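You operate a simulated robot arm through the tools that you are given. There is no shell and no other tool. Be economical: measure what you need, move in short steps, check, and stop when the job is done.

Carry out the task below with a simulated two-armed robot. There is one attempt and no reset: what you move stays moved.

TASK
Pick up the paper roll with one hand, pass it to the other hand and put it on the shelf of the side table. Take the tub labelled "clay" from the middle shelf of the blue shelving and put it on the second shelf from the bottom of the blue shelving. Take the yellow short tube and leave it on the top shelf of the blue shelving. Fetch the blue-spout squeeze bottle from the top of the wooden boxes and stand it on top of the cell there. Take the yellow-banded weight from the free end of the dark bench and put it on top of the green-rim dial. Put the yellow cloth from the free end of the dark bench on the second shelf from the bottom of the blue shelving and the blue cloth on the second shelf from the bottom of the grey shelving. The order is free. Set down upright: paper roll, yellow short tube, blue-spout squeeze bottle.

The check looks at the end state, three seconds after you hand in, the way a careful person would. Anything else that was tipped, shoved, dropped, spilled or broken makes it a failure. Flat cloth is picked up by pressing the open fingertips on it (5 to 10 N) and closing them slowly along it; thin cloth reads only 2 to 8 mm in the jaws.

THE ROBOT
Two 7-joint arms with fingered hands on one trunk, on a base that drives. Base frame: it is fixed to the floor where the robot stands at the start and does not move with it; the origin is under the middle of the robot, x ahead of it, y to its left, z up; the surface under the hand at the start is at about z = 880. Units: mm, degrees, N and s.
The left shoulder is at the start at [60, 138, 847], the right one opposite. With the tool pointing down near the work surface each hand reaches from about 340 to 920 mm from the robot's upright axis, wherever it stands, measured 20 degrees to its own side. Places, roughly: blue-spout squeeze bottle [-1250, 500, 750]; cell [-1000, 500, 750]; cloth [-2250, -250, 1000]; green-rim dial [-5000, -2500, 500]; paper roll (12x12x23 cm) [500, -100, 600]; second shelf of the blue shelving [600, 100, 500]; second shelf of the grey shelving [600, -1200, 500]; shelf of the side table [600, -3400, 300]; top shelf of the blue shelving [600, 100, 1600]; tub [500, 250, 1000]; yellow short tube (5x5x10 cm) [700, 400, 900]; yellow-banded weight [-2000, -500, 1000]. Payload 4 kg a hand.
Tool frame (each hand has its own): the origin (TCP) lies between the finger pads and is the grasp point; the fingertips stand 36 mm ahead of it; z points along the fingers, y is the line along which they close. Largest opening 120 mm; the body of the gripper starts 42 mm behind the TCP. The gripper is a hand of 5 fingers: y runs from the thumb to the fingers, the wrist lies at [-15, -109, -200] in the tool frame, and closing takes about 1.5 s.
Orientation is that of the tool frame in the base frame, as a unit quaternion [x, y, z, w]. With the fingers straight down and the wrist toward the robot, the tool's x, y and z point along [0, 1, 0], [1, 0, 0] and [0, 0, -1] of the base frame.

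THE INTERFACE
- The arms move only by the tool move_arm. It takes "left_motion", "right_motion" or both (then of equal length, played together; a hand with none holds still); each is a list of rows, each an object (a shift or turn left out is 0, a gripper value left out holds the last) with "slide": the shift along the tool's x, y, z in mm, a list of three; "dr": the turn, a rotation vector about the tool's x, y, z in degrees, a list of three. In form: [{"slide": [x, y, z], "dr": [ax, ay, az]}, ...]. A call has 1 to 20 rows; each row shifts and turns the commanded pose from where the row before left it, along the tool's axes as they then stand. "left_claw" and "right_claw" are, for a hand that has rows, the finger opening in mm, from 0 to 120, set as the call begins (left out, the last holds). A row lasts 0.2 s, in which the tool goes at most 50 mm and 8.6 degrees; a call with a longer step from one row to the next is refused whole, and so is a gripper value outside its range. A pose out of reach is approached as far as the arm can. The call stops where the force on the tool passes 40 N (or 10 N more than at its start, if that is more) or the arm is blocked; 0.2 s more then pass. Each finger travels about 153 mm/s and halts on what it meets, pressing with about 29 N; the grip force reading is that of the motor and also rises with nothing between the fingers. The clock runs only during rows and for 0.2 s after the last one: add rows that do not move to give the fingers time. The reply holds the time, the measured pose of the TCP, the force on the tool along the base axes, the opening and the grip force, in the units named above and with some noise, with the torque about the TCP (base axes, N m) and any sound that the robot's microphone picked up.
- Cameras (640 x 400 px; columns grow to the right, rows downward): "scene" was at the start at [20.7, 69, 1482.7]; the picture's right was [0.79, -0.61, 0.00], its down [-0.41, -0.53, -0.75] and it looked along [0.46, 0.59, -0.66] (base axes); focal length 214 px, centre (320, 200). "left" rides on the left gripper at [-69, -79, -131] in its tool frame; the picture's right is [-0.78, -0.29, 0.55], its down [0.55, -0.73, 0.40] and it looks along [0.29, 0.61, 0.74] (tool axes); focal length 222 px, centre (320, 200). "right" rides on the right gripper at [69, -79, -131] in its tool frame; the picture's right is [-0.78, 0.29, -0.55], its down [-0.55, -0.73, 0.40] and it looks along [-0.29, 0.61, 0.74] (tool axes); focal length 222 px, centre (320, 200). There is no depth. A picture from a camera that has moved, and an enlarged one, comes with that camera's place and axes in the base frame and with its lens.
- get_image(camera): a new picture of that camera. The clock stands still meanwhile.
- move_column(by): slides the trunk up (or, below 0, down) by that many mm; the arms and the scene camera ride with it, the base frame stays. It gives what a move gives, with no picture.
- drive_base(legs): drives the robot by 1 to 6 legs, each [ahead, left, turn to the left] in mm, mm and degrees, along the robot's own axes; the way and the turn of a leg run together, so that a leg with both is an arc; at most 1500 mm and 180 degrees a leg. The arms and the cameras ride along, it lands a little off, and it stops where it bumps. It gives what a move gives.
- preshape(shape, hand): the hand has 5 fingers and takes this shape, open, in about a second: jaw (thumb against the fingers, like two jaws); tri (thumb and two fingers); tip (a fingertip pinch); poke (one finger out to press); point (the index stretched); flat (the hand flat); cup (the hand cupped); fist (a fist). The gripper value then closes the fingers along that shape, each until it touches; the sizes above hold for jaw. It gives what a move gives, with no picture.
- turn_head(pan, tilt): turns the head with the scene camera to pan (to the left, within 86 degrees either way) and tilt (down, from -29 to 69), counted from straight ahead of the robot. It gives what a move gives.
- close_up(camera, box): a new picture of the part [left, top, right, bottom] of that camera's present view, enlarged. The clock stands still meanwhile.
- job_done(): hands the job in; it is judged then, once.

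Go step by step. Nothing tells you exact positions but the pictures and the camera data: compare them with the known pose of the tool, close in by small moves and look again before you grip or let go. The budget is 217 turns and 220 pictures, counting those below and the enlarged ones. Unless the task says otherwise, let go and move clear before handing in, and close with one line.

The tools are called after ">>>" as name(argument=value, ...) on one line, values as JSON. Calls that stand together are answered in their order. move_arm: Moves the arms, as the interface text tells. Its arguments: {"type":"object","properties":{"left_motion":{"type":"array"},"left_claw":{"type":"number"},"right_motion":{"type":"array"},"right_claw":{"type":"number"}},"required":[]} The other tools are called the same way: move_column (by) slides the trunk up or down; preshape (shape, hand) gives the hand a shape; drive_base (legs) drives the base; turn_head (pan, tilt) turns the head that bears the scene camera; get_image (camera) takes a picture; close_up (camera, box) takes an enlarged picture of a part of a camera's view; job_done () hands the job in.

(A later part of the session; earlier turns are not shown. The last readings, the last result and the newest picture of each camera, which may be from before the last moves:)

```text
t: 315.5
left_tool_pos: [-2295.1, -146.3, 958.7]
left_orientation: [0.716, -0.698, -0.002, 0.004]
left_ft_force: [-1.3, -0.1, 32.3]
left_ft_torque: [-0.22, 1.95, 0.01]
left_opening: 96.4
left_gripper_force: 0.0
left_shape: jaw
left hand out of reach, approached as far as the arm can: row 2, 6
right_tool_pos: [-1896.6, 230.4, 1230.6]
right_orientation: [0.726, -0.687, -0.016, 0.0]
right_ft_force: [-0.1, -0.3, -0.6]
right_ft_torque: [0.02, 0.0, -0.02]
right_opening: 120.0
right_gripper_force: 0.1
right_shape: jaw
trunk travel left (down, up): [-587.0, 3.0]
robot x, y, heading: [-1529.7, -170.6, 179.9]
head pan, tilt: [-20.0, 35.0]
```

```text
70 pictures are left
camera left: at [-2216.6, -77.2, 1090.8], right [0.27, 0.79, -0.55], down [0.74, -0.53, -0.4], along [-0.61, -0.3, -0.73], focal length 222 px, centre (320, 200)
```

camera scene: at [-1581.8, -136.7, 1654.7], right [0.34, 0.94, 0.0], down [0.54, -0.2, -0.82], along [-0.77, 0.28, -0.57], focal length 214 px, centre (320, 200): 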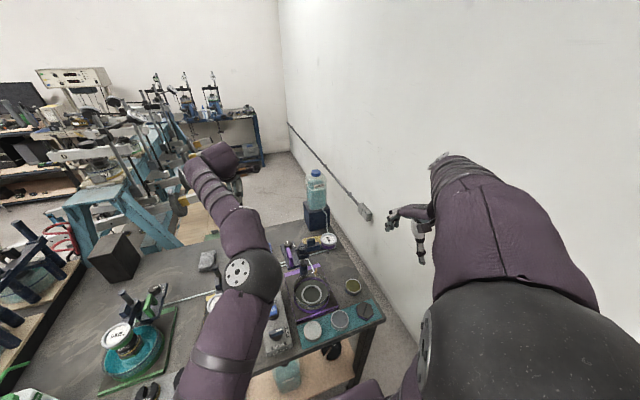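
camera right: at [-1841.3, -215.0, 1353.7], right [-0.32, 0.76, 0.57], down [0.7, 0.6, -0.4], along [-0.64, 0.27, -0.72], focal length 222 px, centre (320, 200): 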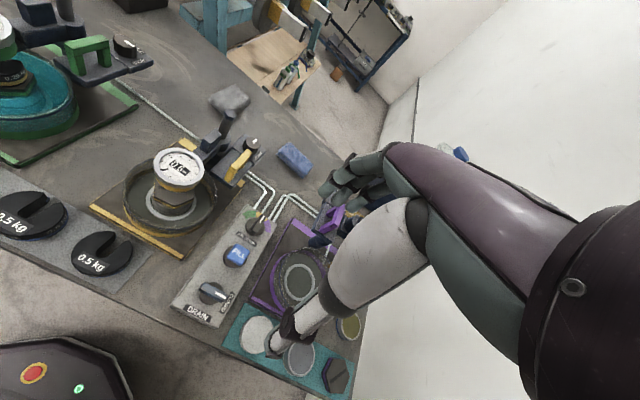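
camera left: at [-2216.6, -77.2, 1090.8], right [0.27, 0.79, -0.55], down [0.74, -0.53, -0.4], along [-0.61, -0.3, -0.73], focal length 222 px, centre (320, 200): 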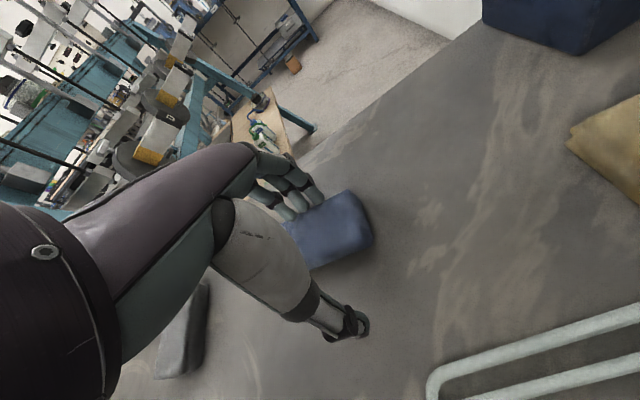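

The tips are at the bench surface on both sides of the pad. I'll relieve the force and close slowly.

>>> move_arm(left_motion=[{"slide": [0, 0, -2.5]}, {}])

>>> move_arm(left_motion=[{}, {}], left_claw=60)

>>> move_arm(left_motion=[{}, {}], left_claw=35)

>>> move_arm(left_motion=[{}, {}, {}, {}], left_claw=0)

>>> get_image(camera="left")

```text
t: 316.1
left_tool_pos: [-2294.2, -146.8, 958.7]
left_orientation: [0.714, -0.7, -0.001, 0.005]
left_ft_force: [-1.4, 1.8, 33.0]
left_ft_torque: [-0.13, 1.97, -0.09]
left_opening: 96.1
left_gripper_force: 0.1
left_shape: jaw
right_tool_pos: [-1896.0, 231.3, 1230.3]
right_orientation: [0.726, -0.687, -0.016, -0.001]
right_ft_force: [0.2, 0.6, -0.2]
right_ft_torque: [0.01, 0.02, -0.01]
right_opening: 120.0
right_gripper_force: 0.1
right_shape: jaw
trunk travel left (down, up): [-587.0, 3.0]
robot x, y, heading: [-1528.2, -168.5, 180.0]
head pan, tilt: [-20.0, 35.0]
```

```text
t: 316.7
left_tool_pos: [-2297.7, -149.7, 959.2]
left_orientation: [0.715, -0.699, -0.002, 0.005]
left_ft_force: [-13.5, 1.2, 31.7]
left_ft_torque: [-0.1, 2.04, -0.12]
left_opening: 70.5
left_gripper_force: 0.0
left_shape: jaw
right_tool_pos: [-1897.8, 230.9, 1229.9]
right_orientation: [0.727, -0.687, -0.016, -0.002]
right_ft_force: [1.0, -0.2, -0.1]
right_ft_torque: [0.0, 0.02, -0.02]
right_opening: 119.9
right_gripper_force: 0.0
right_shape: jaw
trunk travel left (down, up): [-587.0, 3.0]
robot x, y, heading: [-1530.0, -169.4, 179.9]
head pan, tilt: [-20.0, 35.0]
```

```text
t: 317.3
left_tool_pos: [-2297.0, -149.7, 960.1]
left_orientation: [0.716, -0.698, -0.003, 0.006]
left_ft_force: [-14.6, -0.1, 34.4]
left_ft_torque: [0.09, 1.87, -0.01]
left_opening: 46.6
left_gripper_force: 0.0
left_shape: jaw
right_tool_pos: [-1897.2, 230.4, 1230.9]
right_orientation: [0.726, -0.687, -0.015, -0.002]
right_ft_force: [-0.1, 0.4, 0.0]
right_ft_torque: [0.03, 0.0, -0.02]
right_opening: 119.9
right_gripper_force: 0.1
right_shape: jaw
trunk travel left (down, up): [-587.0, 3.0]
robot x, y, heading: [-1525.9, -167.7, 180.1]
head pan, tilt: [-20.0, 35.0]
```

```text
t: 318.3
left_tool_pos: [-2293.2, -148.7, 958.6]
left_orientation: [0.714, -0.7, -0.001, 0.003]
left_ft_force: [9.1, -1.1, 37.2]
left_ft_torque: [0.08, 0.62, 0.08]
left_opening: 32.5
left_gripper_force: 28.8
left_shape: jaw
right_tool_pos: [-1895.8, 230.6, 1230.8]
right_orientation: [0.726, -0.687, -0.015, 0.0]
right_ft_force: [-0.3, 1.1, 0.3]
right_ft_torque: [-0.02, 0.01, 0.02]
right_opening: 120.0
right_gripper_force: 0.0
right_shape: jaw
trunk travel left (down, up): [-587.0, 3.0]
robot x, y, heading: [-1526.0, -173.5, 180.2]
head pan, tilt: [-20.0, 35.0]
```

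```text
69 pictures are left
camera left: at [-2215.3, -78.2, 1091.2], right [0.27, 0.79, -0.55], down [0.74, -0.54, -0.4], along [-0.61, -0.3, -0.73], focal length 222 px, centre (320, 200)
```

left: 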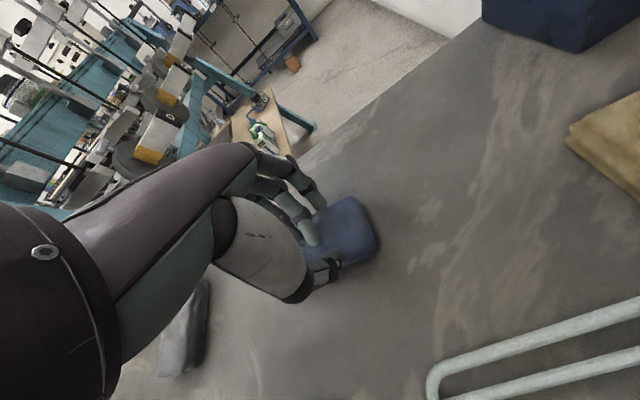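

The pad is gripped at 32 mm. I'll lift.

>>> move_arm(left_motion=[{"slide": [0, 0, -15]}, {"slide": [0, 0, -20]}, {"slide": [0, 0, -30]}, {"slide": [0, 0, -30]}, {}])

>>> get_image(camera="left")

```text
t: 319.5
left_tool_pos: [-2296.8, -147.2, 1049.5]
left_orientation: [0.715, -0.7, 0.003, 0.0]
left_ft_force: [-0.2, -0.1, -0.7]
left_ft_torque: [0.0, -0.01, -0.04]
left_opening: 32.0
left_gripper_force: 29.7
left_shape: jaw
right_tool_pos: [-1900.5, 230.0, 1229.8]
right_orientation: [0.726, -0.687, -0.015, -0.002]
right_ft_force: [0.6, -1.2, 0.0]
right_ft_torque: [-0.01, 0.01, 0.03]
right_opening: 120.2
right_gripper_force: 0.1
right_shape: jaw
trunk travel left (down, up): [-587.0, 3.0]
robot x, y, heading: [-1527.3, -169.7, 179.9]
head pan, tilt: [-20.0, 35.0]
```

```text
68 pictures are left
camera left: at [-2220.4, -75.9, 1181.9], right [0.28, 0.79, -0.55], down [0.75, -0.54, -0.39], along [-0.6, -0.3, -0.74], focal length 222 px, centre (320, 200)
```

left: 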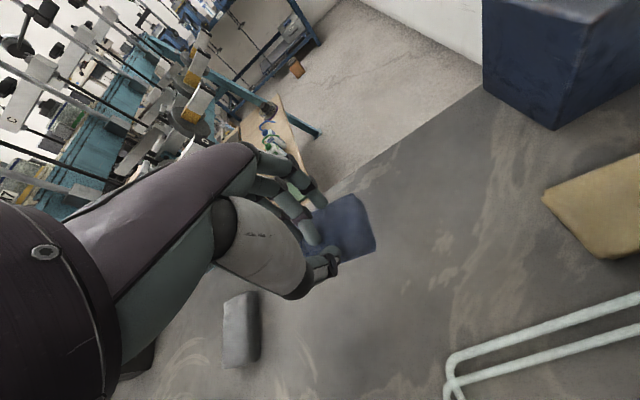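

The blue cloth is held. I'll park the left hand and bring the right hand over the yellow cloth at about (-2250, 68), coming in high over the purple dial.

>>> move_arm(left_motion=[{"slide": [0, 0, -35]}, {"slide": [0, 0, -35]}, {"slide": [22, -25, -22]}, {"slide": [22, -25, -22]}, {"slide": [22, -25, -22]}, {"slide": [22, -25, -22]}, {"slide": [22, -25, -15]}, {"slide": [22, -25, 0]}, {"slide": [22, -25, 0]}, {"slide": [22, -25, 0]}, {"slide": [22, -25, 0]}, {"slide": [22, -25, 0]}, {}, {}, {}, {}], right_motion=[{}, {}, {}, {"slide": [14, 36, 4]}, {"slide": [14, 36, 4]}, {"slide": [14, 36, 4]}, {"slide": [14, 36, 4]}, {"slide": [14, 36, 4]}, {"slide": [14, 36, 4]}, {"slide": [14, 36, 4]}, {"slide": [14, 36, 4]}, {"slide": [14, 36, 4]}, {"slide": [16, 34, 4]}, {"slide": [0, 0, 35]}, {"slide": [0, 0, 35]}, {}], right_claw=96)

>>> get_image(camera="right")

>>> get_image(camera="scene")

```text
t: 322.9
left_tool_pos: [-2043.4, -360.3, 1224.5]
left_orientation: [0.714, -0.7, 0.002, 0.001]
left_ft_force: [-0.3, -0.5, -0.9]
left_ft_torque: [0.04, 0.0, -0.01]
left_opening: 31.8
left_gripper_force: 28.9
left_shape: jaw
right_tool_pos: [-2253.0, 70.2, 1122.7]
right_orientation: [0.727, -0.687, -0.016, -0.001]
right_ft_force: [0.6, 0.7, 0.4]
right_ft_torque: [0.02, 0.03, 0.04]
right_opening: 95.9
right_gripper_force: 0.0
right_shape: jaw
trunk travel left (down, up): [-587.0, 3.0]
robot x, y, heading: [-1529.4, -172.2, 180.1]
head pan, tilt: [-20.0, 35.0]
```

```text
67 pictures are left
camera right: at [-2166.5, 1.8, 1250.9], right [-0.32, 0.75, 0.57], down [0.7, 0.6, -0.4], along [-0.64, 0.27, -0.72], focal length 222 px, centre (320, 200)
```

right: 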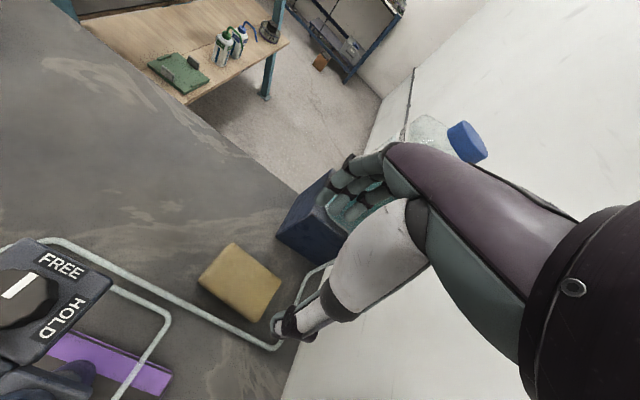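

```text
66 pictures are left
camera scene: at [-1581.1, -137.2, 1654.8], right [0.34, 0.94, 0.0], down [0.54, -0.2, -0.82], along [-0.77, 0.28, -0.57], focal length 214 px, centre (320, 200)
```

scene: 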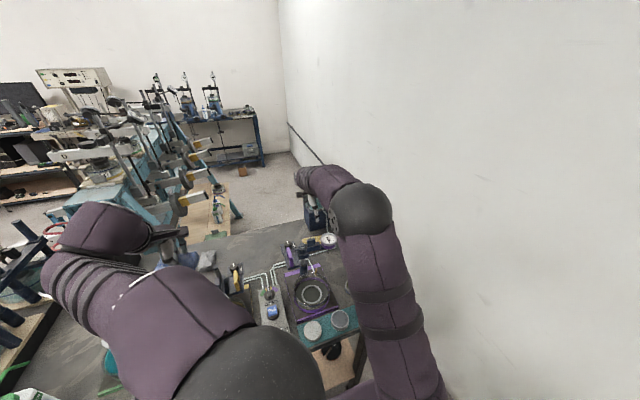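

The yellow cloth is centred at (-2250, 69), with a hose along x of about -2198. I'll use a 72 mm opening, tilt the hand 10° to keep the wrist above the dial, and lower.

>>> move_arm(right_motion=[{"slide": [0, 0, 0], "dr": [5, 0, 0]}, {"dr": [5, 0, 0]}, {"slide": [0, 5, 30]}, {"slide": [0, 5, 30]}, {"slide": [0, 5, 30]}, {"slide": [0, 5, 30]}, {}], right_claw=72)

>>> get_image(camera="right")

>>> close_up(camera="scene", box=[240, 140, 440, 300])

```text
t: 324.5
left_tool_pos: [-2043.0, -360.4, 1224.0]
left_orientation: [0.714, -0.7, 0.003, 0.0]
left_ft_force: [-0.3, -1.1, -0.8]
left_ft_torque: [0.0, -0.04, -0.04]
left_opening: 31.9
left_gripper_force: 29.5
left_shape: jaw
right_tool_pos: [-2254.6, 74.6, 1002.8]
right_orientation: [0.723, -0.687, 0.044, -0.064]
right_ft_force: [0.0, 0.3, -0.2]
right_ft_torque: [-0.02, 0.0, -0.02]
right_opening: 72.2
right_gripper_force: 0.0
right_shape: jaw
trunk travel left (down, up): [-587.0, 3.0]
robot x, y, heading: [-1531.8, -168.0, 180.0]
head pan, tilt: [-20.0, 35.0]
```

```text
65 pictures are left
camera right: at [-2191.0, 5.2, 1142.8], right [-0.41, 0.75, 0.51], down [0.76, 0.6, -0.27], along [-0.51, 0.28, -0.82], focal length 222 px, centre (320, 200)
```

right: 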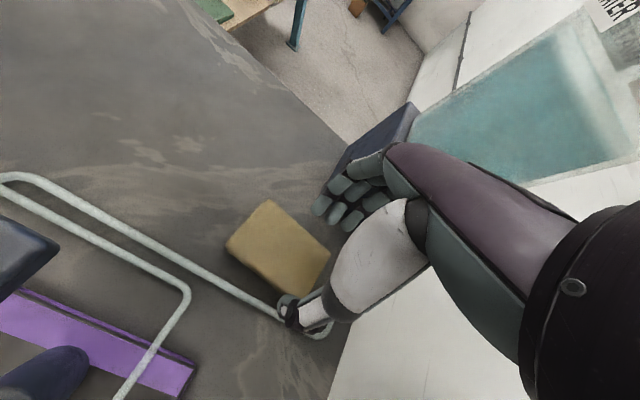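

```text
2.50 times, centred on (340, 220) of scene
camera zoom: at [-1581.5, -137.2, 1654.7], right [0.34, 0.94, 0.0], down [0.54, -0.2, -0.82], along [-0.77, 0.28, -0.57], focal length 536 px, centre (270, 150)
```

zoom: 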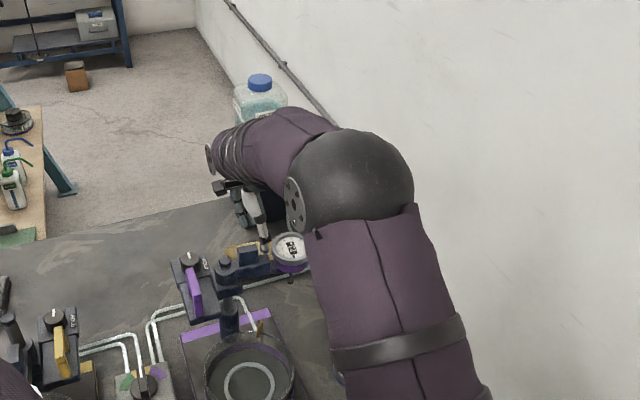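

>>> move_arm(right_motion=[{"slide": [10, -2, 14]}, {"slide": [0, 2, 14]}, {"slide": [0, 1, 6]}, {}])

>>> move_arm(right_motion=[{"slide": [0, 0.5, 3]}, {"slide": [0, 0.5, 3]}, {}])

>>> get_image(camera="right")

```text
t: 325.5
left_tool_pos: [-2043.9, -359.2, 1224.6]
left_orientation: [0.714, -0.7, 0.003, 0.001]
left_ft_force: [-0.2, -0.4, -1.3]
left_ft_torque: [0.02, -0.01, -0.01]
left_opening: 32.0
left_gripper_force: 28.5
left_shape: jaw
right_tool_pos: [-2247.9, 65.7, 967.7]
right_orientation: [0.723, -0.686, 0.045, -0.064]
right_ft_force: [-0.6, -1.1, 0.8]
right_ft_torque: [0.02, 0.0, 0.0]
right_opening: 72.2
right_gripper_force: 0.0
right_shape: jaw
trunk travel left (down, up): [-587.0, 3.0]
robot x, y, heading: [-1527.2, -171.4, 180.2]
head pan, tilt: [-20.0, 35.0]
```

```text
t: 326.3
left_tool_pos: [-2041.1, -360.9, 1224.7]
left_orientation: [0.714, -0.7, 0.003, 0.001]
left_ft_force: [-0.6, -0.8, -0.3]
left_ft_torque: [-0.01, 0.04, 0.01]
left_opening: 31.6
left_gripper_force: 28.7
left_shape: jaw
right_tool_pos: [-2248.9, 64.5, 966.2]
right_orientation: [0.724, -0.686, 0.043, -0.063]
right_ft_force: [-4.2, 2.6, 22.4]
right_ft_torque: [-0.11, 0.95, -0.07]
right_opening: 71.7
right_gripper_force: 0.0
right_shape: jaw
trunk travel left (down, up): [-587.0, 3.0]
robot x, y, heading: [-1531.2, -171.0, 180.3]
head pan, tilt: [-20.0, 35.0]
```

```text
63 pictures are left
camera right: at [-2184.7, -5.1, 1105.2], right [-0.41, 0.75, 0.52], down [0.75, 0.6, -0.27], along [-0.51, 0.28, -0.81], focal length 222 px, centre (320, 200)
```

right: 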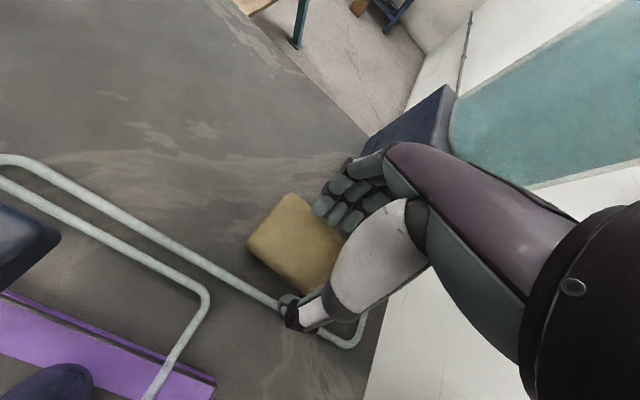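

>>> move_arm(right_motion=[{"slide": [0, 0, -1.5]}, {}], right_claw=50)

>>> move_arm(right_motion=[{}, {}], right_claw=35)

>>> move_arm(right_motion=[{}, {}, {}, {}], right_claw=0)

>>> move_arm(right_motion=[{"slide": [0, -2, -15]}, {"slide": [0, -4, -22]}, {"slide": [0, -5, -30]}, {}])

>>> get_image(camera="right")

```text
t: 326.9
left_tool_pos: [-2043.0, -360.7, 1224.3]
left_orientation: [0.715, -0.7, 0.001, 0.001]
left_ft_force: [-0.2, -0.4, -0.3]
left_ft_torque: [0.01, -0.01, -0.01]
left_opening: 31.5
left_gripper_force: 29.0
left_shape: jaw
right_tool_pos: [-2248.9, 62.3, 964.2]
right_orientation: [0.724, -0.686, 0.043, -0.063]
right_ft_force: [-7.9, 0.4, 23.1]
right_ft_torque: [-0.23, 1.01, -0.08]
right_opening: 52.8
right_gripper_force: 0.0
right_shape: jaw
trunk travel left (down, up): [-587.0, 3.0]
robot x, y, heading: [-1529.5, -169.4, 180.1]
head pan, tilt: [-20.0, 35.0]
```

```text
t: 327.5
left_tool_pos: [-2042.4, -359.7, 1223.3]
left_orientation: [0.714, -0.7, 0.002, 0.001]
left_ft_force: [0.7, 0.9, -1.1]
left_ft_torque: [-0.02, -0.03, 0.03]
left_opening: 32.0
left_gripper_force: 28.3
left_shape: jaw
right_tool_pos: [-2248.6, 64.4, 962.5]
right_orientation: [0.723, -0.686, 0.046, -0.066]
right_ft_force: [-5.0, -0.7, 14.8]
right_ft_torque: [-0.14, 0.46, -0.02]
right_opening: 36.7
right_gripper_force: 0.0
right_shape: jaw
trunk travel left (down, up): [-587.0, 3.0]
robot x, y, heading: [-1529.2, -169.1, 180.0]
head pan, tilt: [-20.0, 35.0]
```

```text
t: 328.5
left_tool_pos: [-2042.6, -360.1, 1223.3]
left_orientation: [0.714, -0.7, 0.004, 0.001]
left_ft_force: [0.5, 0.9, -0.5]
left_ft_torque: [0.03, -0.02, 0.01]
left_opening: 32.4
left_gripper_force: 28.7
left_shape: jaw
right_tool_pos: [-2247.7, 64.8, 961.9]
right_orientation: [0.724, -0.686, 0.046, -0.066]
right_ft_force: [-0.2, 0.1, 4.3]
right_ft_torque: [-0.03, 0.07, -0.01]
right_opening: 6.7
right_gripper_force: 29.3
right_shape: jaw
trunk travel left (down, up): [-587.0, 3.0]
robot x, y, heading: [-1530.3, -168.9, 180.0]
head pan, tilt: [-20.0, 35.0]
```

```text
t: 329.5
left_tool_pos: [-2044.6, -358.9, 1223.2]
left_orientation: [0.715, -0.7, 0.003, 0.0]
left_ft_force: [0.2, -1.1, -0.3]
left_ft_torque: [0.05, -0.03, -0.02]
left_opening: 32.0
left_gripper_force: 28.4
left_shape: jaw
right_tool_pos: [-2248.9, 63.8, 1032.2]
right_orientation: [0.723, -0.686, 0.045, -0.065]
right_ft_force: [-0.8, 0.7, 0.0]
right_ft_torque: [-0.02, -0.03, -0.02]
right_opening: 6.3
right_gripper_force: 28.7
right_shape: jaw
trunk travel left (down, up): [-587.0, 3.0]
robot x, y, heading: [-1527.3, -168.3, 180.3]
head pan, tilt: [-20.0, 35.0]
```

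```text
62 pictures are left
camera right: at [-2186.1, -6.6, 1172.5], right [-0.41, 0.75, 0.51], down [0.76, 0.6, -0.26], along [-0.51, 0.28, -0.82], focal length 222 px, centre (320, 200)
```

right: 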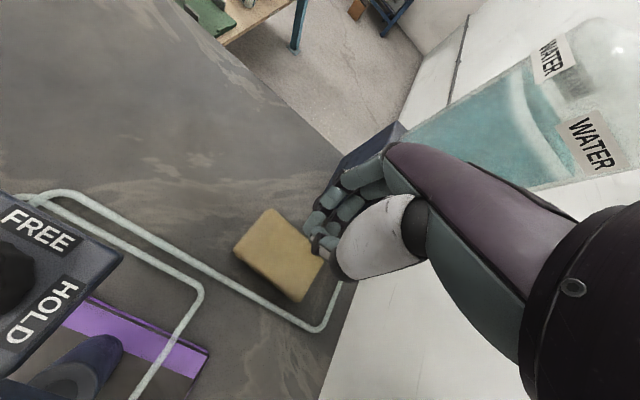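

>>> move_arm(right_motion=[{"slide": [0, -5, -30]}, {"slide": [0, -5, -30]}, {}])

>>> get_image(camera="right")

```text
t: 330.3
left_tool_pos: [-2043.5, -360.3, 1223.0]
left_orientation: [0.715, -0.699, 0.003, 0.001]
left_ft_force: [-0.6, -0.6, -0.4]
left_ft_torque: [0.02, -0.01, -0.03]
left_opening: 32.0
left_gripper_force: 28.9
left_shape: jaw
right_tool_pos: [-2246.3, 64.6, 1092.4]
right_orientation: [0.724, -0.686, 0.045, -0.065]
right_ft_force: [0.0, 0.4, -1.1]
right_ft_torque: [-0.01, -0.01, -0.03]
right_opening: 6.7
right_gripper_force: 28.7
right_shape: jaw
trunk travel left (down, up): [-587.0, 3.0]
robot x, y, heading: [-1527.0, -166.9, 179.9]
head pan, tilt: [-20.0, 35.0]
```

```text
61 pictures are left
camera right: at [-2184.2, -6.6, 1231.7], right [-0.41, 0.75, 0.51], down [0.76, 0.6, -0.26], along [-0.51, 0.28, -0.82], focal length 222 px, centre (320, 200)
```

right: 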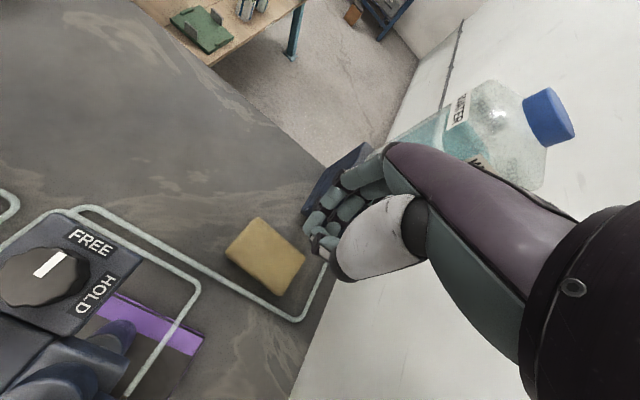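

It wasn't held: the tilted thumb was too high. I'll level the hand, open to 88, press down firmly as with the blue one, and close again.

>>> move_arm(right_motion=[{"dr": [-5, 0, 0]}, {"dr": [-4.5, 0, 0]}, {"slide": [0, 8, 25]}, {"slide": [0, 0, 30]}, {"slide": [0, 0, 30]}, {"slide": [0, 0, 30]}, {"slide": [0, 0, 9]}, {}], right_claw=88)

>>> get_image(camera="right")

```text
t: 332.1
left_tool_pos: [-2044.7, -359.8, 1221.7]
left_orientation: [0.714, -0.7, 0.003, 0.001]
left_ft_force: [-0.3, 0.1, -0.2]
left_ft_torque: [0.0, -0.01, -0.01]
left_opening: 32.0
left_gripper_force: 29.1
left_shape: jaw
right_tool_pos: [-2254.0, 65.0, 965.5]
right_orientation: [0.727, -0.687, -0.013, -0.005]
right_ft_force: [-0.1, 0.7, 1.5]
right_ft_torque: [-0.01, -0.01, -0.02]
right_opening: 87.7
right_gripper_force: 0.0
right_shape: jaw
trunk travel left (down, up): [-587.0, 3.0]
robot x, y, heading: [-1527.1, -168.2, 179.9]
head pan, tilt: [-20.0, 35.0]
```

```text
60 pictures are left
camera right: at [-2169.9, -3.3, 1094.7], right [-0.33, 0.75, 0.57], down [0.7, 0.6, -0.39], along [-0.64, 0.27, -0.72], focal length 222 px, centre (320, 200)
```

right: 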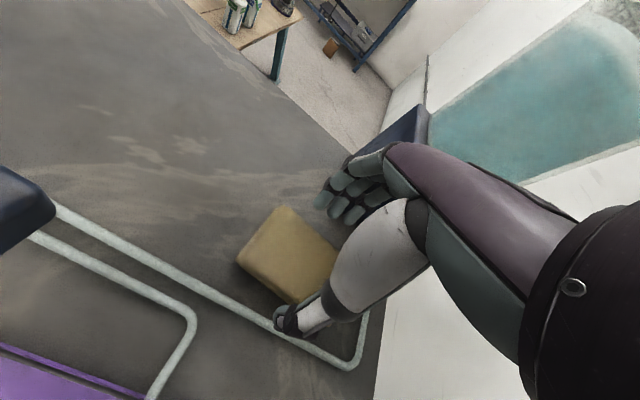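

>>> move_arm(right_motion=[{"slide": [0, 5, 3]}, {"slide": [0, 0, 3]}, {"slide": [0, 0, 3]}, {}])

>>> move_arm(right_motion=[{}, {}], right_claw=55)

>>> move_arm(right_motion=[{"slide": [0, 0, 1.5]}, {}, {}, {}, {}], right_claw=0)

```text
t: 333.1
left_tool_pos: [-2043.3, -360.5, 1223.2]
left_orientation: [0.715, -0.699, 0.003, 0.001]
left_ft_force: [0.2, 0.3, -0.7]
left_ft_torque: [-0.02, 0.01, -0.05]
left_opening: 31.9
left_gripper_force: 29.0
left_shape: jaw
right_tool_pos: [-2261.0, 65.4, 957.6]
right_orientation: [0.726, -0.688, -0.012, -0.006]
right_ft_force: [0.3, -0.2, -0.2]
right_ft_torque: [0.01, -0.01, 0.01]
right_opening: 87.9
right_gripper_force: 0.0
right_shape: jaw
trunk travel left (down, up): [-587.0, 3.0]
robot x, y, heading: [-1529.9, -170.1, 180.3]
head pan, tilt: [-20.0, 35.0]
```

```text
t: 333.7
left_tool_pos: [-2043.0, -360.1, 1222.8]
left_orientation: [0.715, -0.699, 0.003, 0.001]
left_ft_force: [0.6, 0.9, -0.4]
left_ft_torque: [0.0, -0.01, -0.04]
left_opening: 32.0
left_gripper_force: 29.1
left_shape: jaw
right_tool_pos: [-2261.7, 65.3, 958.6]
right_orientation: [0.726, -0.688, -0.012, -0.005]
right_ft_force: [-0.3, -0.3, 3.9]
right_ft_torque: [-0.02, 0.03, -0.07]
right_opening: 56.8
right_gripper_force: 29.1
right_shape: jaw
trunk travel left (down, up): [-587.0, 3.0]
robot x, y, heading: [-1527.4, -167.4, 180.0]
head pan, tilt: [-20.0, 35.0]
```

```text
t: 334.9
left_tool_pos: [-2041.9, -360.6, 1224.4]
left_orientation: [0.714, -0.7, 0.003, 0.002]
left_ft_force: [0.4, -0.4, -1.1]
left_ft_torque: [-0.04, -0.01, 0.0]
left_opening: 31.8
left_gripper_force: 29.1
left_shape: jaw
right_tool_pos: [-2260.5, 64.7, 959.2]
right_orientation: [0.726, -0.688, -0.013, -0.005]
right_ft_force: [-1.1, 1.2, 15.6]
right_ft_torque: [0.07, -0.05, -0.2]
right_opening: 57.1
right_gripper_force: 29.0
right_shape: jaw
trunk travel left (down, up): [-587.0, 3.0]
robot x, y, heading: [-1527.3, -173.0, 180.0]
head pan, tilt: [-20.0, 35.0]
```

It now grips the pad's sides at 57 mm. Lifting.

>>> move_arm(right_motion=[{"slide": [0, 0, -15]}, {"slide": [0, 0, -20]}, {"slide": [0, 0, -25]}, {"slide": [0, 0, -30]}, {"slide": [0, 0, -30]}, {}])

>>> get_image(camera="right")

```text
t: 336.3
left_tool_pos: [-2042.5, -360.0, 1222.8]
left_orientation: [0.714, -0.7, 0.003, 0.0]
left_ft_force: [-0.6, -1.0, -0.2]
left_ft_torque: [0.03, -0.03, 0.0]
left_opening: 32.0
left_gripper_force: 28.9
left_shape: jaw
right_tool_pos: [-2261.5, 62.8, 1076.4]
right_orientation: [0.726, -0.688, -0.012, -0.004]
right_ft_force: [-0.3, -0.3, -0.5]
right_ft_torque: [-0.01, -0.01, 0.05]
right_opening: 56.8
right_gripper_force: 29.6
right_shape: jaw
trunk travel left (down, up): [-587.0, 3.0]
robot x, y, heading: [-1528.0, -168.7, 180.1]
head pan, tilt: [-20.0, 35.0]
```

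```text
59 pictures are left
camera right: at [-2176.6, -6.7, 1206.0], right [-0.33, 0.75, 0.57], down [0.7, 0.6, -0.39], along [-0.63, 0.27, -0.72], focal length 222 px, centre (320, 200)
```

right: 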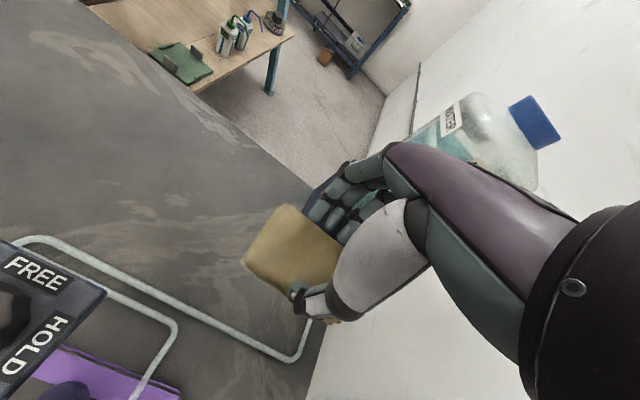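

Yellow is held too. I'll raise the right hand, back away from the bench and turn to the shelving.

>>> move_arm(right_motion=[{"slide": [0, 0, -40]}, {"slide": [0, 0, -40]}, {"slide": [0, 0, -40]}, {"slide": [0, -20, -35]}, {"slide": [0, -40, 0]}, {"slide": [0, -40, 0]}, {"slide": [0, -40, 0]}, {}])

>>> drive_base(legs=[[-700, 0, 0], [0, 400, 0], [0, 0, 180], [400, 0, 0]])

>>> turn_head(pan=-10, tilt=45)

>>> get_image(camera="scene")

```text
t: 338.1
left_tool_pos: [-2044.0, -360.3, 1223.1]
left_orientation: [0.714, -0.7, 0.003, 0.0]
left_ft_force: [0.0, -1.0, -0.8]
left_ft_torque: [0.02, -0.01, 0.01]
left_opening: 31.9
left_gripper_force: 28.8
left_shape: jaw
right_tool_pos: [-2119.9, 65.3, 1230.8]
right_orientation: [0.726, -0.687, -0.011, -0.006]
right_ft_force: [0.0, 0.4, -1.1]
right_ft_torque: [-0.02, -0.01, 0.04]
right_opening: 56.6
right_gripper_force: 29.0
right_shape: jaw
trunk travel left (down, up): [-587.0, 3.0]
robot x, y, heading: [-1530.6, -169.0, 180.0]
head pan, tilt: [-20.0, 35.0]
```

```text
t: 353.4
left_tool_pos: [82.9, -382.5, 1222.7]
left_orientation: [0.703, 0.712, 0.001, -0.003]
left_ft_force: [1.0, 0.3, -0.9]
left_ft_torque: [0.0, 0.05, -0.02]
left_opening: 31.8
left_gripper_force: 29.2
left_shape: jaw
right_tool_pos: [155.4, -808.9, 1230.1]
right_orientation: [0.691, 0.723, -0.006, 0.012]
right_ft_force: [0.1, 0.1, -1.0]
right_ft_torque: [0.0, 0.04, -0.02]
right_opening: 56.7
right_gripper_force: 28.9
right_shape: jaw
trunk travel left (down, up): [-587.0, 3.0]
robot x, y, heading: [-434.5, -566.6, -1.0]
head pan, tilt: [-20.0, 35.0]
```

```text
t: 354.1
left_tool_pos: [81.6, -380.8, 1225.7]
left_orientation: [0.703, 0.712, 0.001, -0.002]
left_ft_force: [-0.9, -1.0, -0.1]
left_ft_torque: [-0.05, 0.02, -0.04]
left_opening: 31.4
left_gripper_force: 28.8
left_shape: jaw
right_tool_pos: [154.5, -808.8, 1230.3]
right_orientation: [0.691, 0.722, -0.005, 0.012]
right_ft_force: [-1.0, -0.1, -0.3]
right_ft_torque: [0.02, 0.02, 0.02]
right_opening: 56.4
right_gripper_force: 29.1
right_shape: jaw
trunk travel left (down, up): [-587.0, 3.0]
robot x, y, heading: [-437.6, -565.9, -0.5]
head pan, tilt: [-10.0, 45.0]
```

```text
58 pictures are left
camera scene: at [-386.1, -579.8, 1639.9], right [-0.18, -0.98, 0.0], down [-0.69, 0.13, -0.71], along [0.7, -0.13, -0.71], focal length 214 px, centre (320, 200)
```

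scene: 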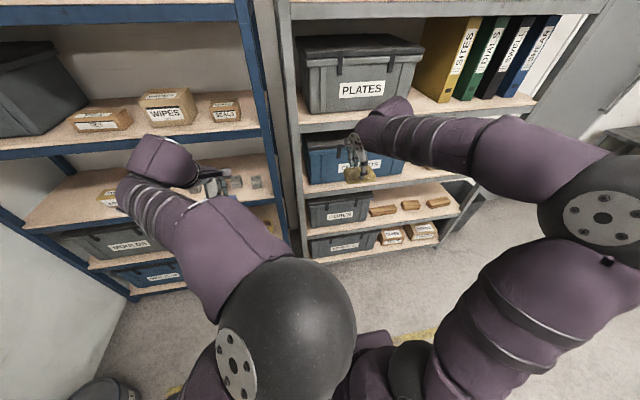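

I'll first put the yellow cloth on the blue shelving with the right hand, tucking the left back. Adjusting both arms, lowering the trunk, and driving over.

>>> move_arm(left_motion=[{"slide": [28, -34, 12]}, {"slide": [28, -34, 12]}, {"slide": [28, -34, 12]}, {"slide": [28, -34, 12]}, {"slide": [28, -34, 12]}, {}], right_motion=[{"slide": [36, 0, 12]}, {"slide": [36, 0, 12]}, {"slide": [36, 0, 12]}, {"slide": [36, 0, 12]}, {"slide": [36, 0, 12]}, {}])

>>> move_column(by=-400)

>>> move_column(by=-180)

>>> drive_base(legs=[[0, 500, 0.5], [150, 0, 0]])

>>> get_image(camera="scene")

>>> get_image(camera="right")

```text
t: 355.6
left_tool_pos: [-89.3, -243.4, 1164.1]
left_orientation: [0.703, 0.711, 0.001, -0.003]
left_ft_force: [-0.1, -0.5, -0.5]
left_ft_torque: [-0.02, -0.01, -0.02]
left_opening: 31.7
left_gripper_force: 29.2
left_shape: jaw
right_tool_pos: [147.4, -630.4, 1165.2]
right_orientation: [0.691, 0.723, -0.006, 0.012]
right_ft_force: [0.3, -0.1, 0.2]
right_ft_torque: [0.04, -0.01, 0.0]
right_opening: 56.5
right_gripper_force: 28.8
right_shape: jaw
trunk travel left (down, up): [-587.0, 3.0]
robot x, y, heading: [-433.2, -565.1, -0.5]
head pan, tilt: [-10.0, 45.0]
```

```text
t: 359.4
left_tool_pos: [-90.2, -244.1, 763.4]
left_orientation: [0.703, 0.711, 0.001, -0.003]
left_ft_force: [-0.1, -0.1, 0.5]
left_ft_torque: [-0.04, 0.02, 0.01]
left_opening: 31.7
left_gripper_force: 28.8
left_shape: jaw
right_tool_pos: [146.8, -629.9, 765.5]
right_orientation: [0.691, 0.723, -0.005, 0.012]
right_ft_force: [0.3, 0.3, -0.7]
right_ft_torque: [0.01, 0.0, 0.02]
right_opening: 56.5
right_gripper_force: 29.4
right_shape: jaw
trunk travel left (down, up): [-187.0, 403.0]
robot x, y, heading: [-434.1, -569.1, -0.4]
head pan, tilt: [-10.0, 45.0]
```

```text
t: 361.4
left_tool_pos: [-89.8, -243.7, 583.5]
left_orientation: [0.703, 0.711, 0.001, -0.003]
left_ft_force: [-0.7, 0.2, 0.3]
left_ft_torque: [-0.04, 0.02, -0.02]
left_opening: 31.8
left_gripper_force: 28.8
left_shape: jaw
right_tool_pos: [146.7, -630.5, 585.9]
right_orientation: [0.691, 0.723, -0.005, 0.012]
right_ft_force: [0.1, -0.1, -0.6]
right_ft_torque: [0.01, 0.0, 0.0]
right_opening: 56.7
right_gripper_force: 29.3
right_shape: jaw
trunk travel left (down, up): [-7.0, 583.0]
robot x, y, heading: [-433.7, -567.5, -0.5]
head pan, tilt: [-10.0, 45.0]
```

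```text
t: 365.2
left_tool_pos: [63.2, 246.8, 583.2]
left_orientation: [0.702, 0.712, 0.0, -0.003]
left_ft_force: [-0.7, 0.5, -0.8]
left_ft_torque: [-0.01, -0.01, -0.01]
left_opening: 31.8
left_gripper_force: 29.0
left_shape: jaw
right_tool_pos: [301.3, -138.1, 585.2]
right_orientation: [0.69, 0.723, -0.005, 0.012]
right_ft_force: [0.0, 0.9, -0.7]
right_ft_torque: [-0.01, 0.0, 0.01]
right_opening: 56.5
right_gripper_force: 28.8
right_shape: jaw
trunk travel left (down, up): [-7.0, 583.0]
robot x, y, heading: [-279.5, -76.2, -0.6]
head pan, tilt: [-10.0, 45.0]
```

```text
57 pictures are left
camera scene: at [-231.6, -89.7, 1059.9], right [-0.18, -0.98, 0.0], down [-0.7, 0.13, -0.71], along [0.7, -0.13, -0.71], focal length 214 px, centre (320, 200)
```

scene: 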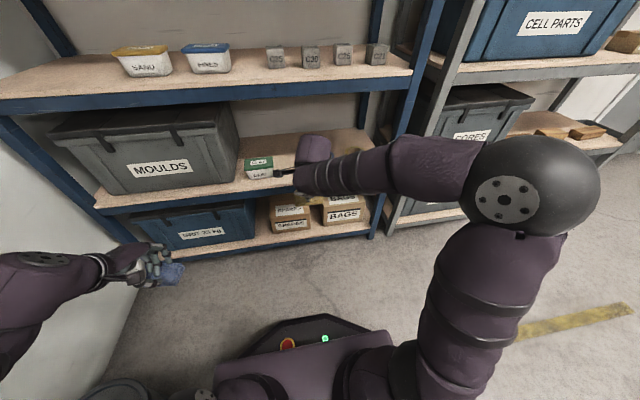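

```text
56 pictures are left
camera right: at [218.7, -70.6, 714.3], right [0.32, -0.76, 0.57], down [-0.7, -0.59, -0.39], along [0.63, -0.27, -0.72], focal length 222 px, centre (320, 200)
```

right: 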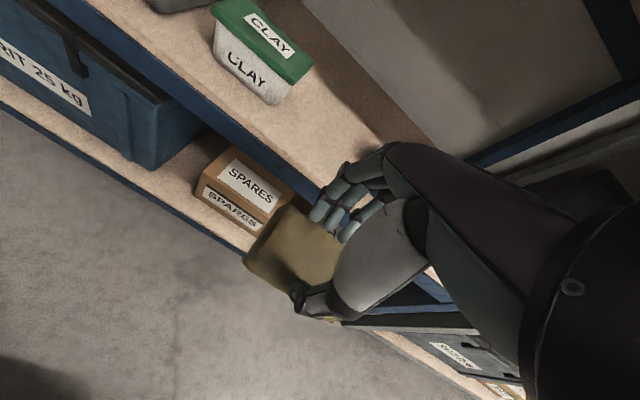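

Space between CLAY and the blue tape is at y of about -105. Shifting and driving in.

>>> move_arm(right_motion=[{"slide": [33, 0, 0]}, {}])

>>> drive_base(legs=[[205, 0, 0]])

>>> get_image(camera="right")

```text
t: 365.9
left_tool_pos: [63.2, 247.2, 582.7]
left_orientation: [0.702, 0.712, 0.001, -0.003]
left_ft_force: [0.9, 0.4, -0.1]
left_ft_torque: [0.03, 0.04, -0.02]
left_opening: 31.7
left_gripper_force: 29.1
left_shape: jaw
right_tool_pos: [298.9, -108.3, 582.8]
right_orientation: [0.69, 0.723, -0.005, 0.012]
right_ft_force: [0.0, 0.1, 0.5]
right_ft_torque: [0.03, 0.04, -0.01]
right_opening: 56.5
right_gripper_force: 28.9
right_shape: jaw
trunk travel left (down, up): [-7.0, 583.0]
robot x, y, heading: [-280.4, -78.8, -0.3]
head pan, tilt: [-10.0, 45.0]
```

```text
t: 367.5
left_tool_pos: [273.7, 243.2, 584.8]
left_orientation: [0.704, 0.711, 0.0, -0.004]
left_ft_force: [0.3, -0.1, -0.6]
left_ft_torque: [-0.01, 0.03, 0.03]
left_opening: 31.5
left_gripper_force: 29.0
left_shape: jaw
right_tool_pos: [507.0, -111.1, 583.5]
right_orientation: [0.691, 0.723, -0.006, 0.012]
right_ft_force: [0.0, 0.7, -0.8]
right_ft_torque: [0.02, -0.02, -0.03]
right_opening: 56.6
right_gripper_force: 28.9
right_shape: jaw
trunk travel left (down, up): [-7.0, 583.0]
robot x, y, heading: [-73.4, -85.1, -0.5]
head pan, tilt: [-10.0, 45.0]
```

```text
55 pictures are left
camera right: at [425.0, -42.5, 713.0], right [0.32, -0.76, 0.57], down [-0.71, -0.59, -0.39], along [0.63, -0.28, -0.72], focal length 222 px, centre (320, 200)
```

right: 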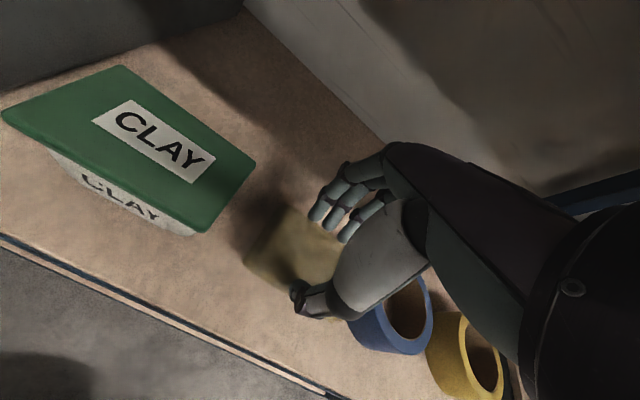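

>>> move_arm(right_motion=[{"slide": [0, 0, 15]}, {"slide": [0, 0, 15]}, {"slide": [0, 0, 8]}, {}])

>>> move_arm(right_motion=[{"slide": [0, 0, 3]}, {"slide": [0, 0, 3]}, {}])

```text
t: 368.3
left_tool_pos: [271.9, 244.4, 583.0]
left_orientation: [0.704, 0.71, 0.001, -0.002]
left_ft_force: [0.0, 0.2, -1.4]
left_ft_torque: [-0.02, 0.02, 0.0]
left_opening: 31.5
left_gripper_force: 29.3
left_shape: jaw
right_tool_pos: [511.0, -110.2, 557.8]
right_orientation: [0.691, 0.723, 0.004, 0.016]
right_ft_force: [-4.1, -0.9, 19.0]
right_ft_torque: [-0.2, 0.85, -0.08]
right_opening: 55.3
right_gripper_force: 29.1
right_shape: jaw
trunk travel left (down, up): [-7.0, 583.0]
robot x, y, heading: [-72.7, -78.9, -0.4]
head pan, tilt: [-10.0, 45.0]
stopped in row 3 (right hand): the force on the tool passed its limit at 50 N (the readings are from after the stop); the commanded pose is now the measured one
```

```text
t: 368.8
left_tool_pos: [273.1, 244.0, 582.8]
left_orientation: [0.704, 0.71, 0.0, -0.003]
left_ft_force: [0.4, -0.6, -0.3]
left_ft_torque: [0.01, 0.02, 0.03]
left_opening: 32.0
left_gripper_force: 28.8
left_shape: jaw
right_tool_pos: [512.7, -108.9, 555.0]
right_orientation: [0.69, 0.723, 0.005, 0.016]
right_ft_force: [-0.5, -0.2, 0.7]
right_ft_torque: [0.01, -0.03, 0.0]
right_opening: 32.6
right_gripper_force: 28.8
right_shape: jaw
trunk travel left (down, up): [-7.0, 583.0]
robot x, y, heading: [-71.8, -79.8, -0.6]
head pan, tilt: [-10.0, 45.0]
stopped in row 2 (right hand): the force on the tool passed its limit at 44 N (the readings are from after the stop); the commanded pose is now the measured one
```

Cloth is on the shelf. I'll ease up and open.

>>> move_arm(right_motion=[{"slide": [0, 0, -2]}, {}, {}, {}, {}, {}], right_claw=100)

>>> get_image(camera="right")

```text
t: 370.1
left_tool_pos: [272.6, 243.6, 584.6]
left_orientation: [0.703, 0.711, 0.0, -0.003]
left_ft_force: [-0.3, 0.4, 0.6]
left_ft_torque: [-0.02, 0.04, -0.01]
left_opening: 31.9
left_gripper_force: 29.7
left_shape: jaw
right_tool_pos: [513.1, -110.4, 558.4]
right_orientation: [0.691, 0.723, 0.006, 0.016]
right_ft_force: [0.4, 0.0, -0.6]
right_ft_torque: [0.0, 0.01, -0.02]
right_opening: 99.9
right_gripper_force: 0.1
right_shape: jaw
trunk travel left (down, up): [-7.0, 583.0]
robot x, y, heading: [-74.3, -80.7, -0.7]
head pan, tilt: [-10.0, 45.0]
```

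```text
54 pictures are left
camera right: at [426.9, -42.6, 685.9], right [0.31, -0.76, 0.57], down [-0.7, -0.59, -0.41], along [0.65, -0.27, -0.71], focal length 222 px, centre (320, 200)
```

right: 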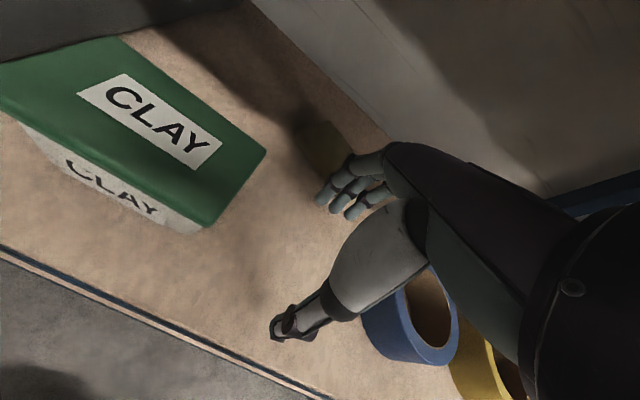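

The cloth slipped back but lies on the shelf behind the fingers. I'll withdraw and check.

>>> move_arm(right_motion=[{"slide": [0, 0, -20]}, {}])

>>> drive_base(legs=[[-330, 0, 0]])

>>> close_up(camera="scene", box=[180, 60, 420, 240])

>>> get_image(camera="right")

```text
t: 370.8
left_tool_pos: [273.5, 241.7, 584.9]
left_orientation: [0.703, 0.711, 0.0, -0.003]
left_ft_force: [0.2, 0.3, -0.2]
left_ft_torque: [-0.04, 0.02, -0.01]
left_opening: 31.7
left_gripper_force: 28.7
left_shape: jaw
right_tool_pos: [510.4, -108.1, 577.6]
right_orientation: [0.69, 0.723, 0.005, 0.017]
right_ft_force: [0.3, -0.8, 0.3]
right_ft_torque: [0.01, 0.01, 0.04]
right_opening: 99.6
right_gripper_force: 0.0
right_shape: jaw
trunk travel left (down, up): [-7.0, 583.0]
robot x, y, heading: [-73.6, -77.5, -0.6]
head pan, tilt: [-10.0, 45.0]
```

```text
t: 372.9
left_tool_pos: [-59.2, 248.9, 582.4]
left_orientation: [0.702, 0.712, 0.0, -0.003]
left_ft_force: [0.1, 0.3, 0.4]
left_ft_torque: [-0.06, -0.01, 0.01]
left_opening: 31.7
left_gripper_force: 28.8
left_shape: jaw
right_tool_pos: [181.1, -102.8, 577.3]
right_orientation: [0.689, 0.725, 0.006, 0.016]
right_ft_force: [-0.5, 0.2, 0.2]
right_ft_torque: [-0.03, -0.01, 0.02]
right_opening: 99.7
right_gripper_force: 0.0
right_shape: jaw
trunk travel left (down, up): [-7.0, 583.0]
robot x, y, heading: [-404.7, -75.6, -0.4]
head pan, tilt: [-10.0, 45.0]
```

```text
2.22 times, centred on (300, 150) of scene
camera zoom: at [-353.7, -88.7, 1059.9], right [-0.18, -0.98, 0.0], down [-0.7, 0.13, -0.71], along [0.7, -0.13, -0.71], focal length 477 px, centre (364, 311)
```

zoom: 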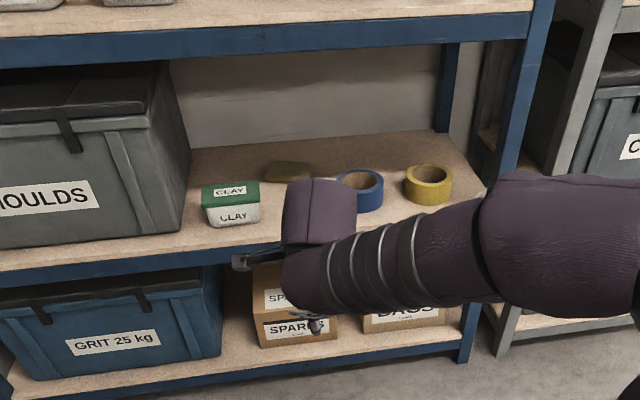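

```text
52 pictures are left
camera right: at [95.5, -36.4, 706.1], right [0.31, -0.76, 0.57], down [-0.69, -0.59, -0.41], along [0.65, -0.27, -0.71], focal length 222 px, centre (320, 200)
```

right: 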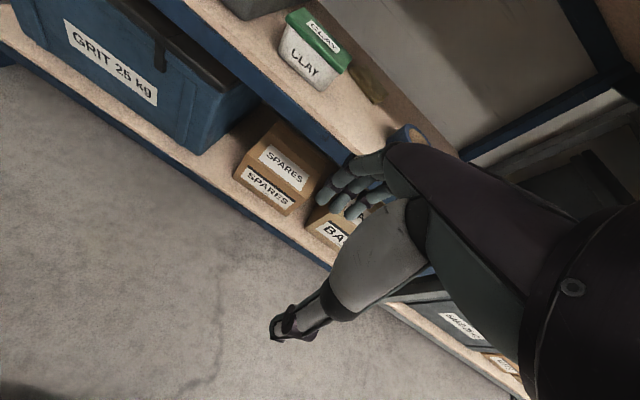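

The yellow cloth lies flat behind CLAY. Next is the blue cloth: I'll tuck the right arm, extend the left, and drive to the grey shelving.

>>> move_arm(right_motion=[{"slide": [-28, -38, 0]}, {"slide": [-28, -38, 0]}, {"slide": [-28, -38, 0]}, {"slide": [-28, -38, 0]}, {"slide": [-28, -38, 0]}, {"slide": [-28, -38, 0]}, {}], left_motion=[{"slide": [-12, 41, 0]}, {"slide": [-12, 41, 0]}, {"slide": [-12, 41, 0]}, {"slide": [-12, 41, 0]}, {"slide": [-12, 41, 0]}, {"slide": [-12, 41, 0]}, {}])

>>> drive_base(legs=[[0, -1400, 0.5], [110, 0, 0]])

>>> turn_head(pan=10, tilt=40)

>>> get_image(camera="scene")

>>> get_image(camera="left")

```text
t: 374.5
left_tool_pos: [190.5, 178.3, 582.6]
left_orientation: [0.702, 0.712, -0.001, -0.003]
left_ft_force: [0.2, -0.2, -0.3]
left_ft_torque: [-0.01, 0.0, -0.02]
left_opening: 31.7
left_gripper_force: 28.7
left_shape: jaw
right_tool_pos: [-11.5, -266.8, 589.8]
right_orientation: [0.689, 0.725, 0.021, -0.006]
right_ft_force: [0.2, -0.6, -0.5]
right_ft_torque: [0.03, 0.0, 0.0]
right_opening: 99.9
right_gripper_force: 0.1
right_shape: jaw
right hand out of reach, approached as far as the arm can: row 4, 5
trunk travel left (down, up): [-7.0, 583.0]
robot x, y, heading: [-407.9, -78.6, -0.5]
head pan, tilt: [-10.0, 45.0]
```

```text
t: 382.3
left_tool_pos: [274.7, -1242.4, 581.9]
left_orientation: [0.711, 0.703, 0.0, -0.003]
left_ft_force: [0.5, 0.0, 0.0]
left_ft_torque: [0.0, 0.01, 0.0]
left_opening: 31.5
left_gripper_force: 28.6
left_shape: jaw
right_tool_pos: [61.7, -1682.0, 590.9]
right_orientation: [0.7, 0.714, 0.02, -0.006]
right_ft_force: [-0.4, 0.8, 0.3]
right_ft_torque: [0.02, -0.04, 0.0]
right_opening: 99.9
right_gripper_force: 0.0
right_shape: jaw
trunk travel left (down, up): [-7.0, 583.0]
robot x, y, heading: [-325.5, -1483.8, -1.6]
head pan, tilt: [-10.0, 45.0]
```

```text
t: 383.1
left_tool_pos: [274.4, -1242.3, 581.8]
left_orientation: [0.711, 0.703, 0.0, -0.003]
left_ft_force: [1.0, -0.2, -0.3]
left_ft_torque: [0.03, 0.03, 0.02]
left_opening: 31.7
left_gripper_force: 29.7
left_shape: jaw
right_tool_pos: [61.2, -1682.3, 590.5]
right_orientation: [0.7, 0.714, 0.021, -0.005]
right_ft_force: [-0.2, -0.3, -0.2]
right_ft_torque: [0.01, -0.02, 0.02]
right_opening: 100.1
right_gripper_force: 0.1
right_shape: jaw
trunk travel left (down, up): [-7.0, 583.0]
robot x, y, heading: [-320.7, -1481.0, -2.0]
head pan, tilt: [10.0, 40.0]
```

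```text
51 pictures are left
camera scene: at [-271.3, -1466.0, 1067.1], right [0.14, -0.99, 0.0], down [-0.64, -0.09, -0.77], along [0.76, 0.11, -0.64], focal length 214 px, centre (320, 200)
```

scene: 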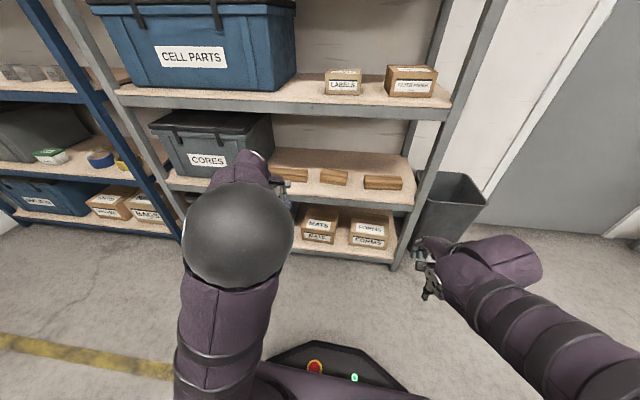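

```text
50 pictures are left
camera left: at [194.4, -1312.8, 714.9], right [-0.3, -0.78, -0.55], down [-0.73, 0.56, -0.39], along [0.61, 0.28, -0.74], focal length 222 px, centre (320, 200)
```

left: 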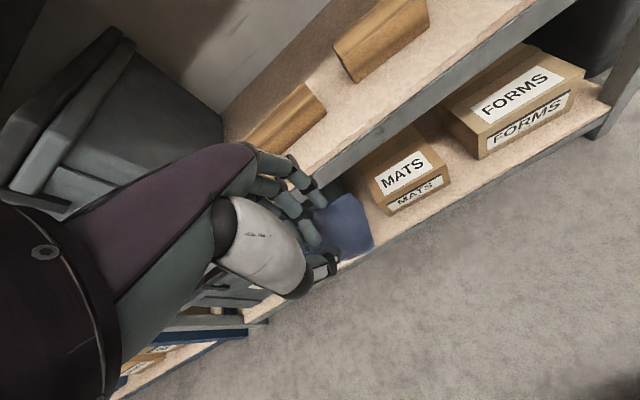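

The free front strip on the grey second board is x 407-525. Driving the cloth in over x of about 463.

>>> drive_base(legs=[[187, 0, 1.5]])

>>> get_image(camera="left")

```text
t: 384.7
left_tool_pos: [456.7, -1231.1, 582.3]
left_orientation: [0.702, 0.712, 0.0, -0.003]
left_ft_force: [0.4, -0.8, -0.9]
left_ft_torque: [-0.02, 0.0, 0.02]
left_opening: 31.6
left_gripper_force: 28.9
left_shape: jaw
right_tool_pos: [255.6, -1676.5, 590.1]
right_orientation: [0.691, 0.723, 0.02, -0.005]
right_ft_force: [0.1, 1.5, -0.5]
right_ft_torque: [-0.01, 0.03, 0.03]
right_opening: 99.7
right_gripper_force: 0.1
right_shape: jaw
trunk travel left (down, up): [-7.0, 583.0]
robot x, y, heading: [-137.3, -1491.5, -0.4]
head pan, tilt: [10.0, 40.0]
```

```text
49 pictures are left
camera left: at [378.5, -1303.8, 715.0], right [-0.28, -0.79, -0.55], down [-0.74, 0.54, -0.39], along [0.61, 0.3, -0.74], focal length 222 px, centre (320, 200)
```

left: 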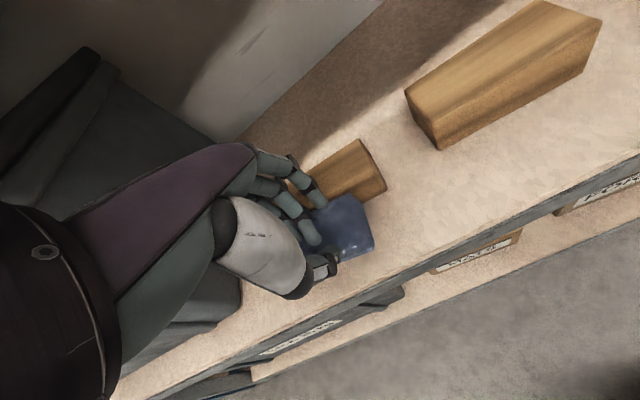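

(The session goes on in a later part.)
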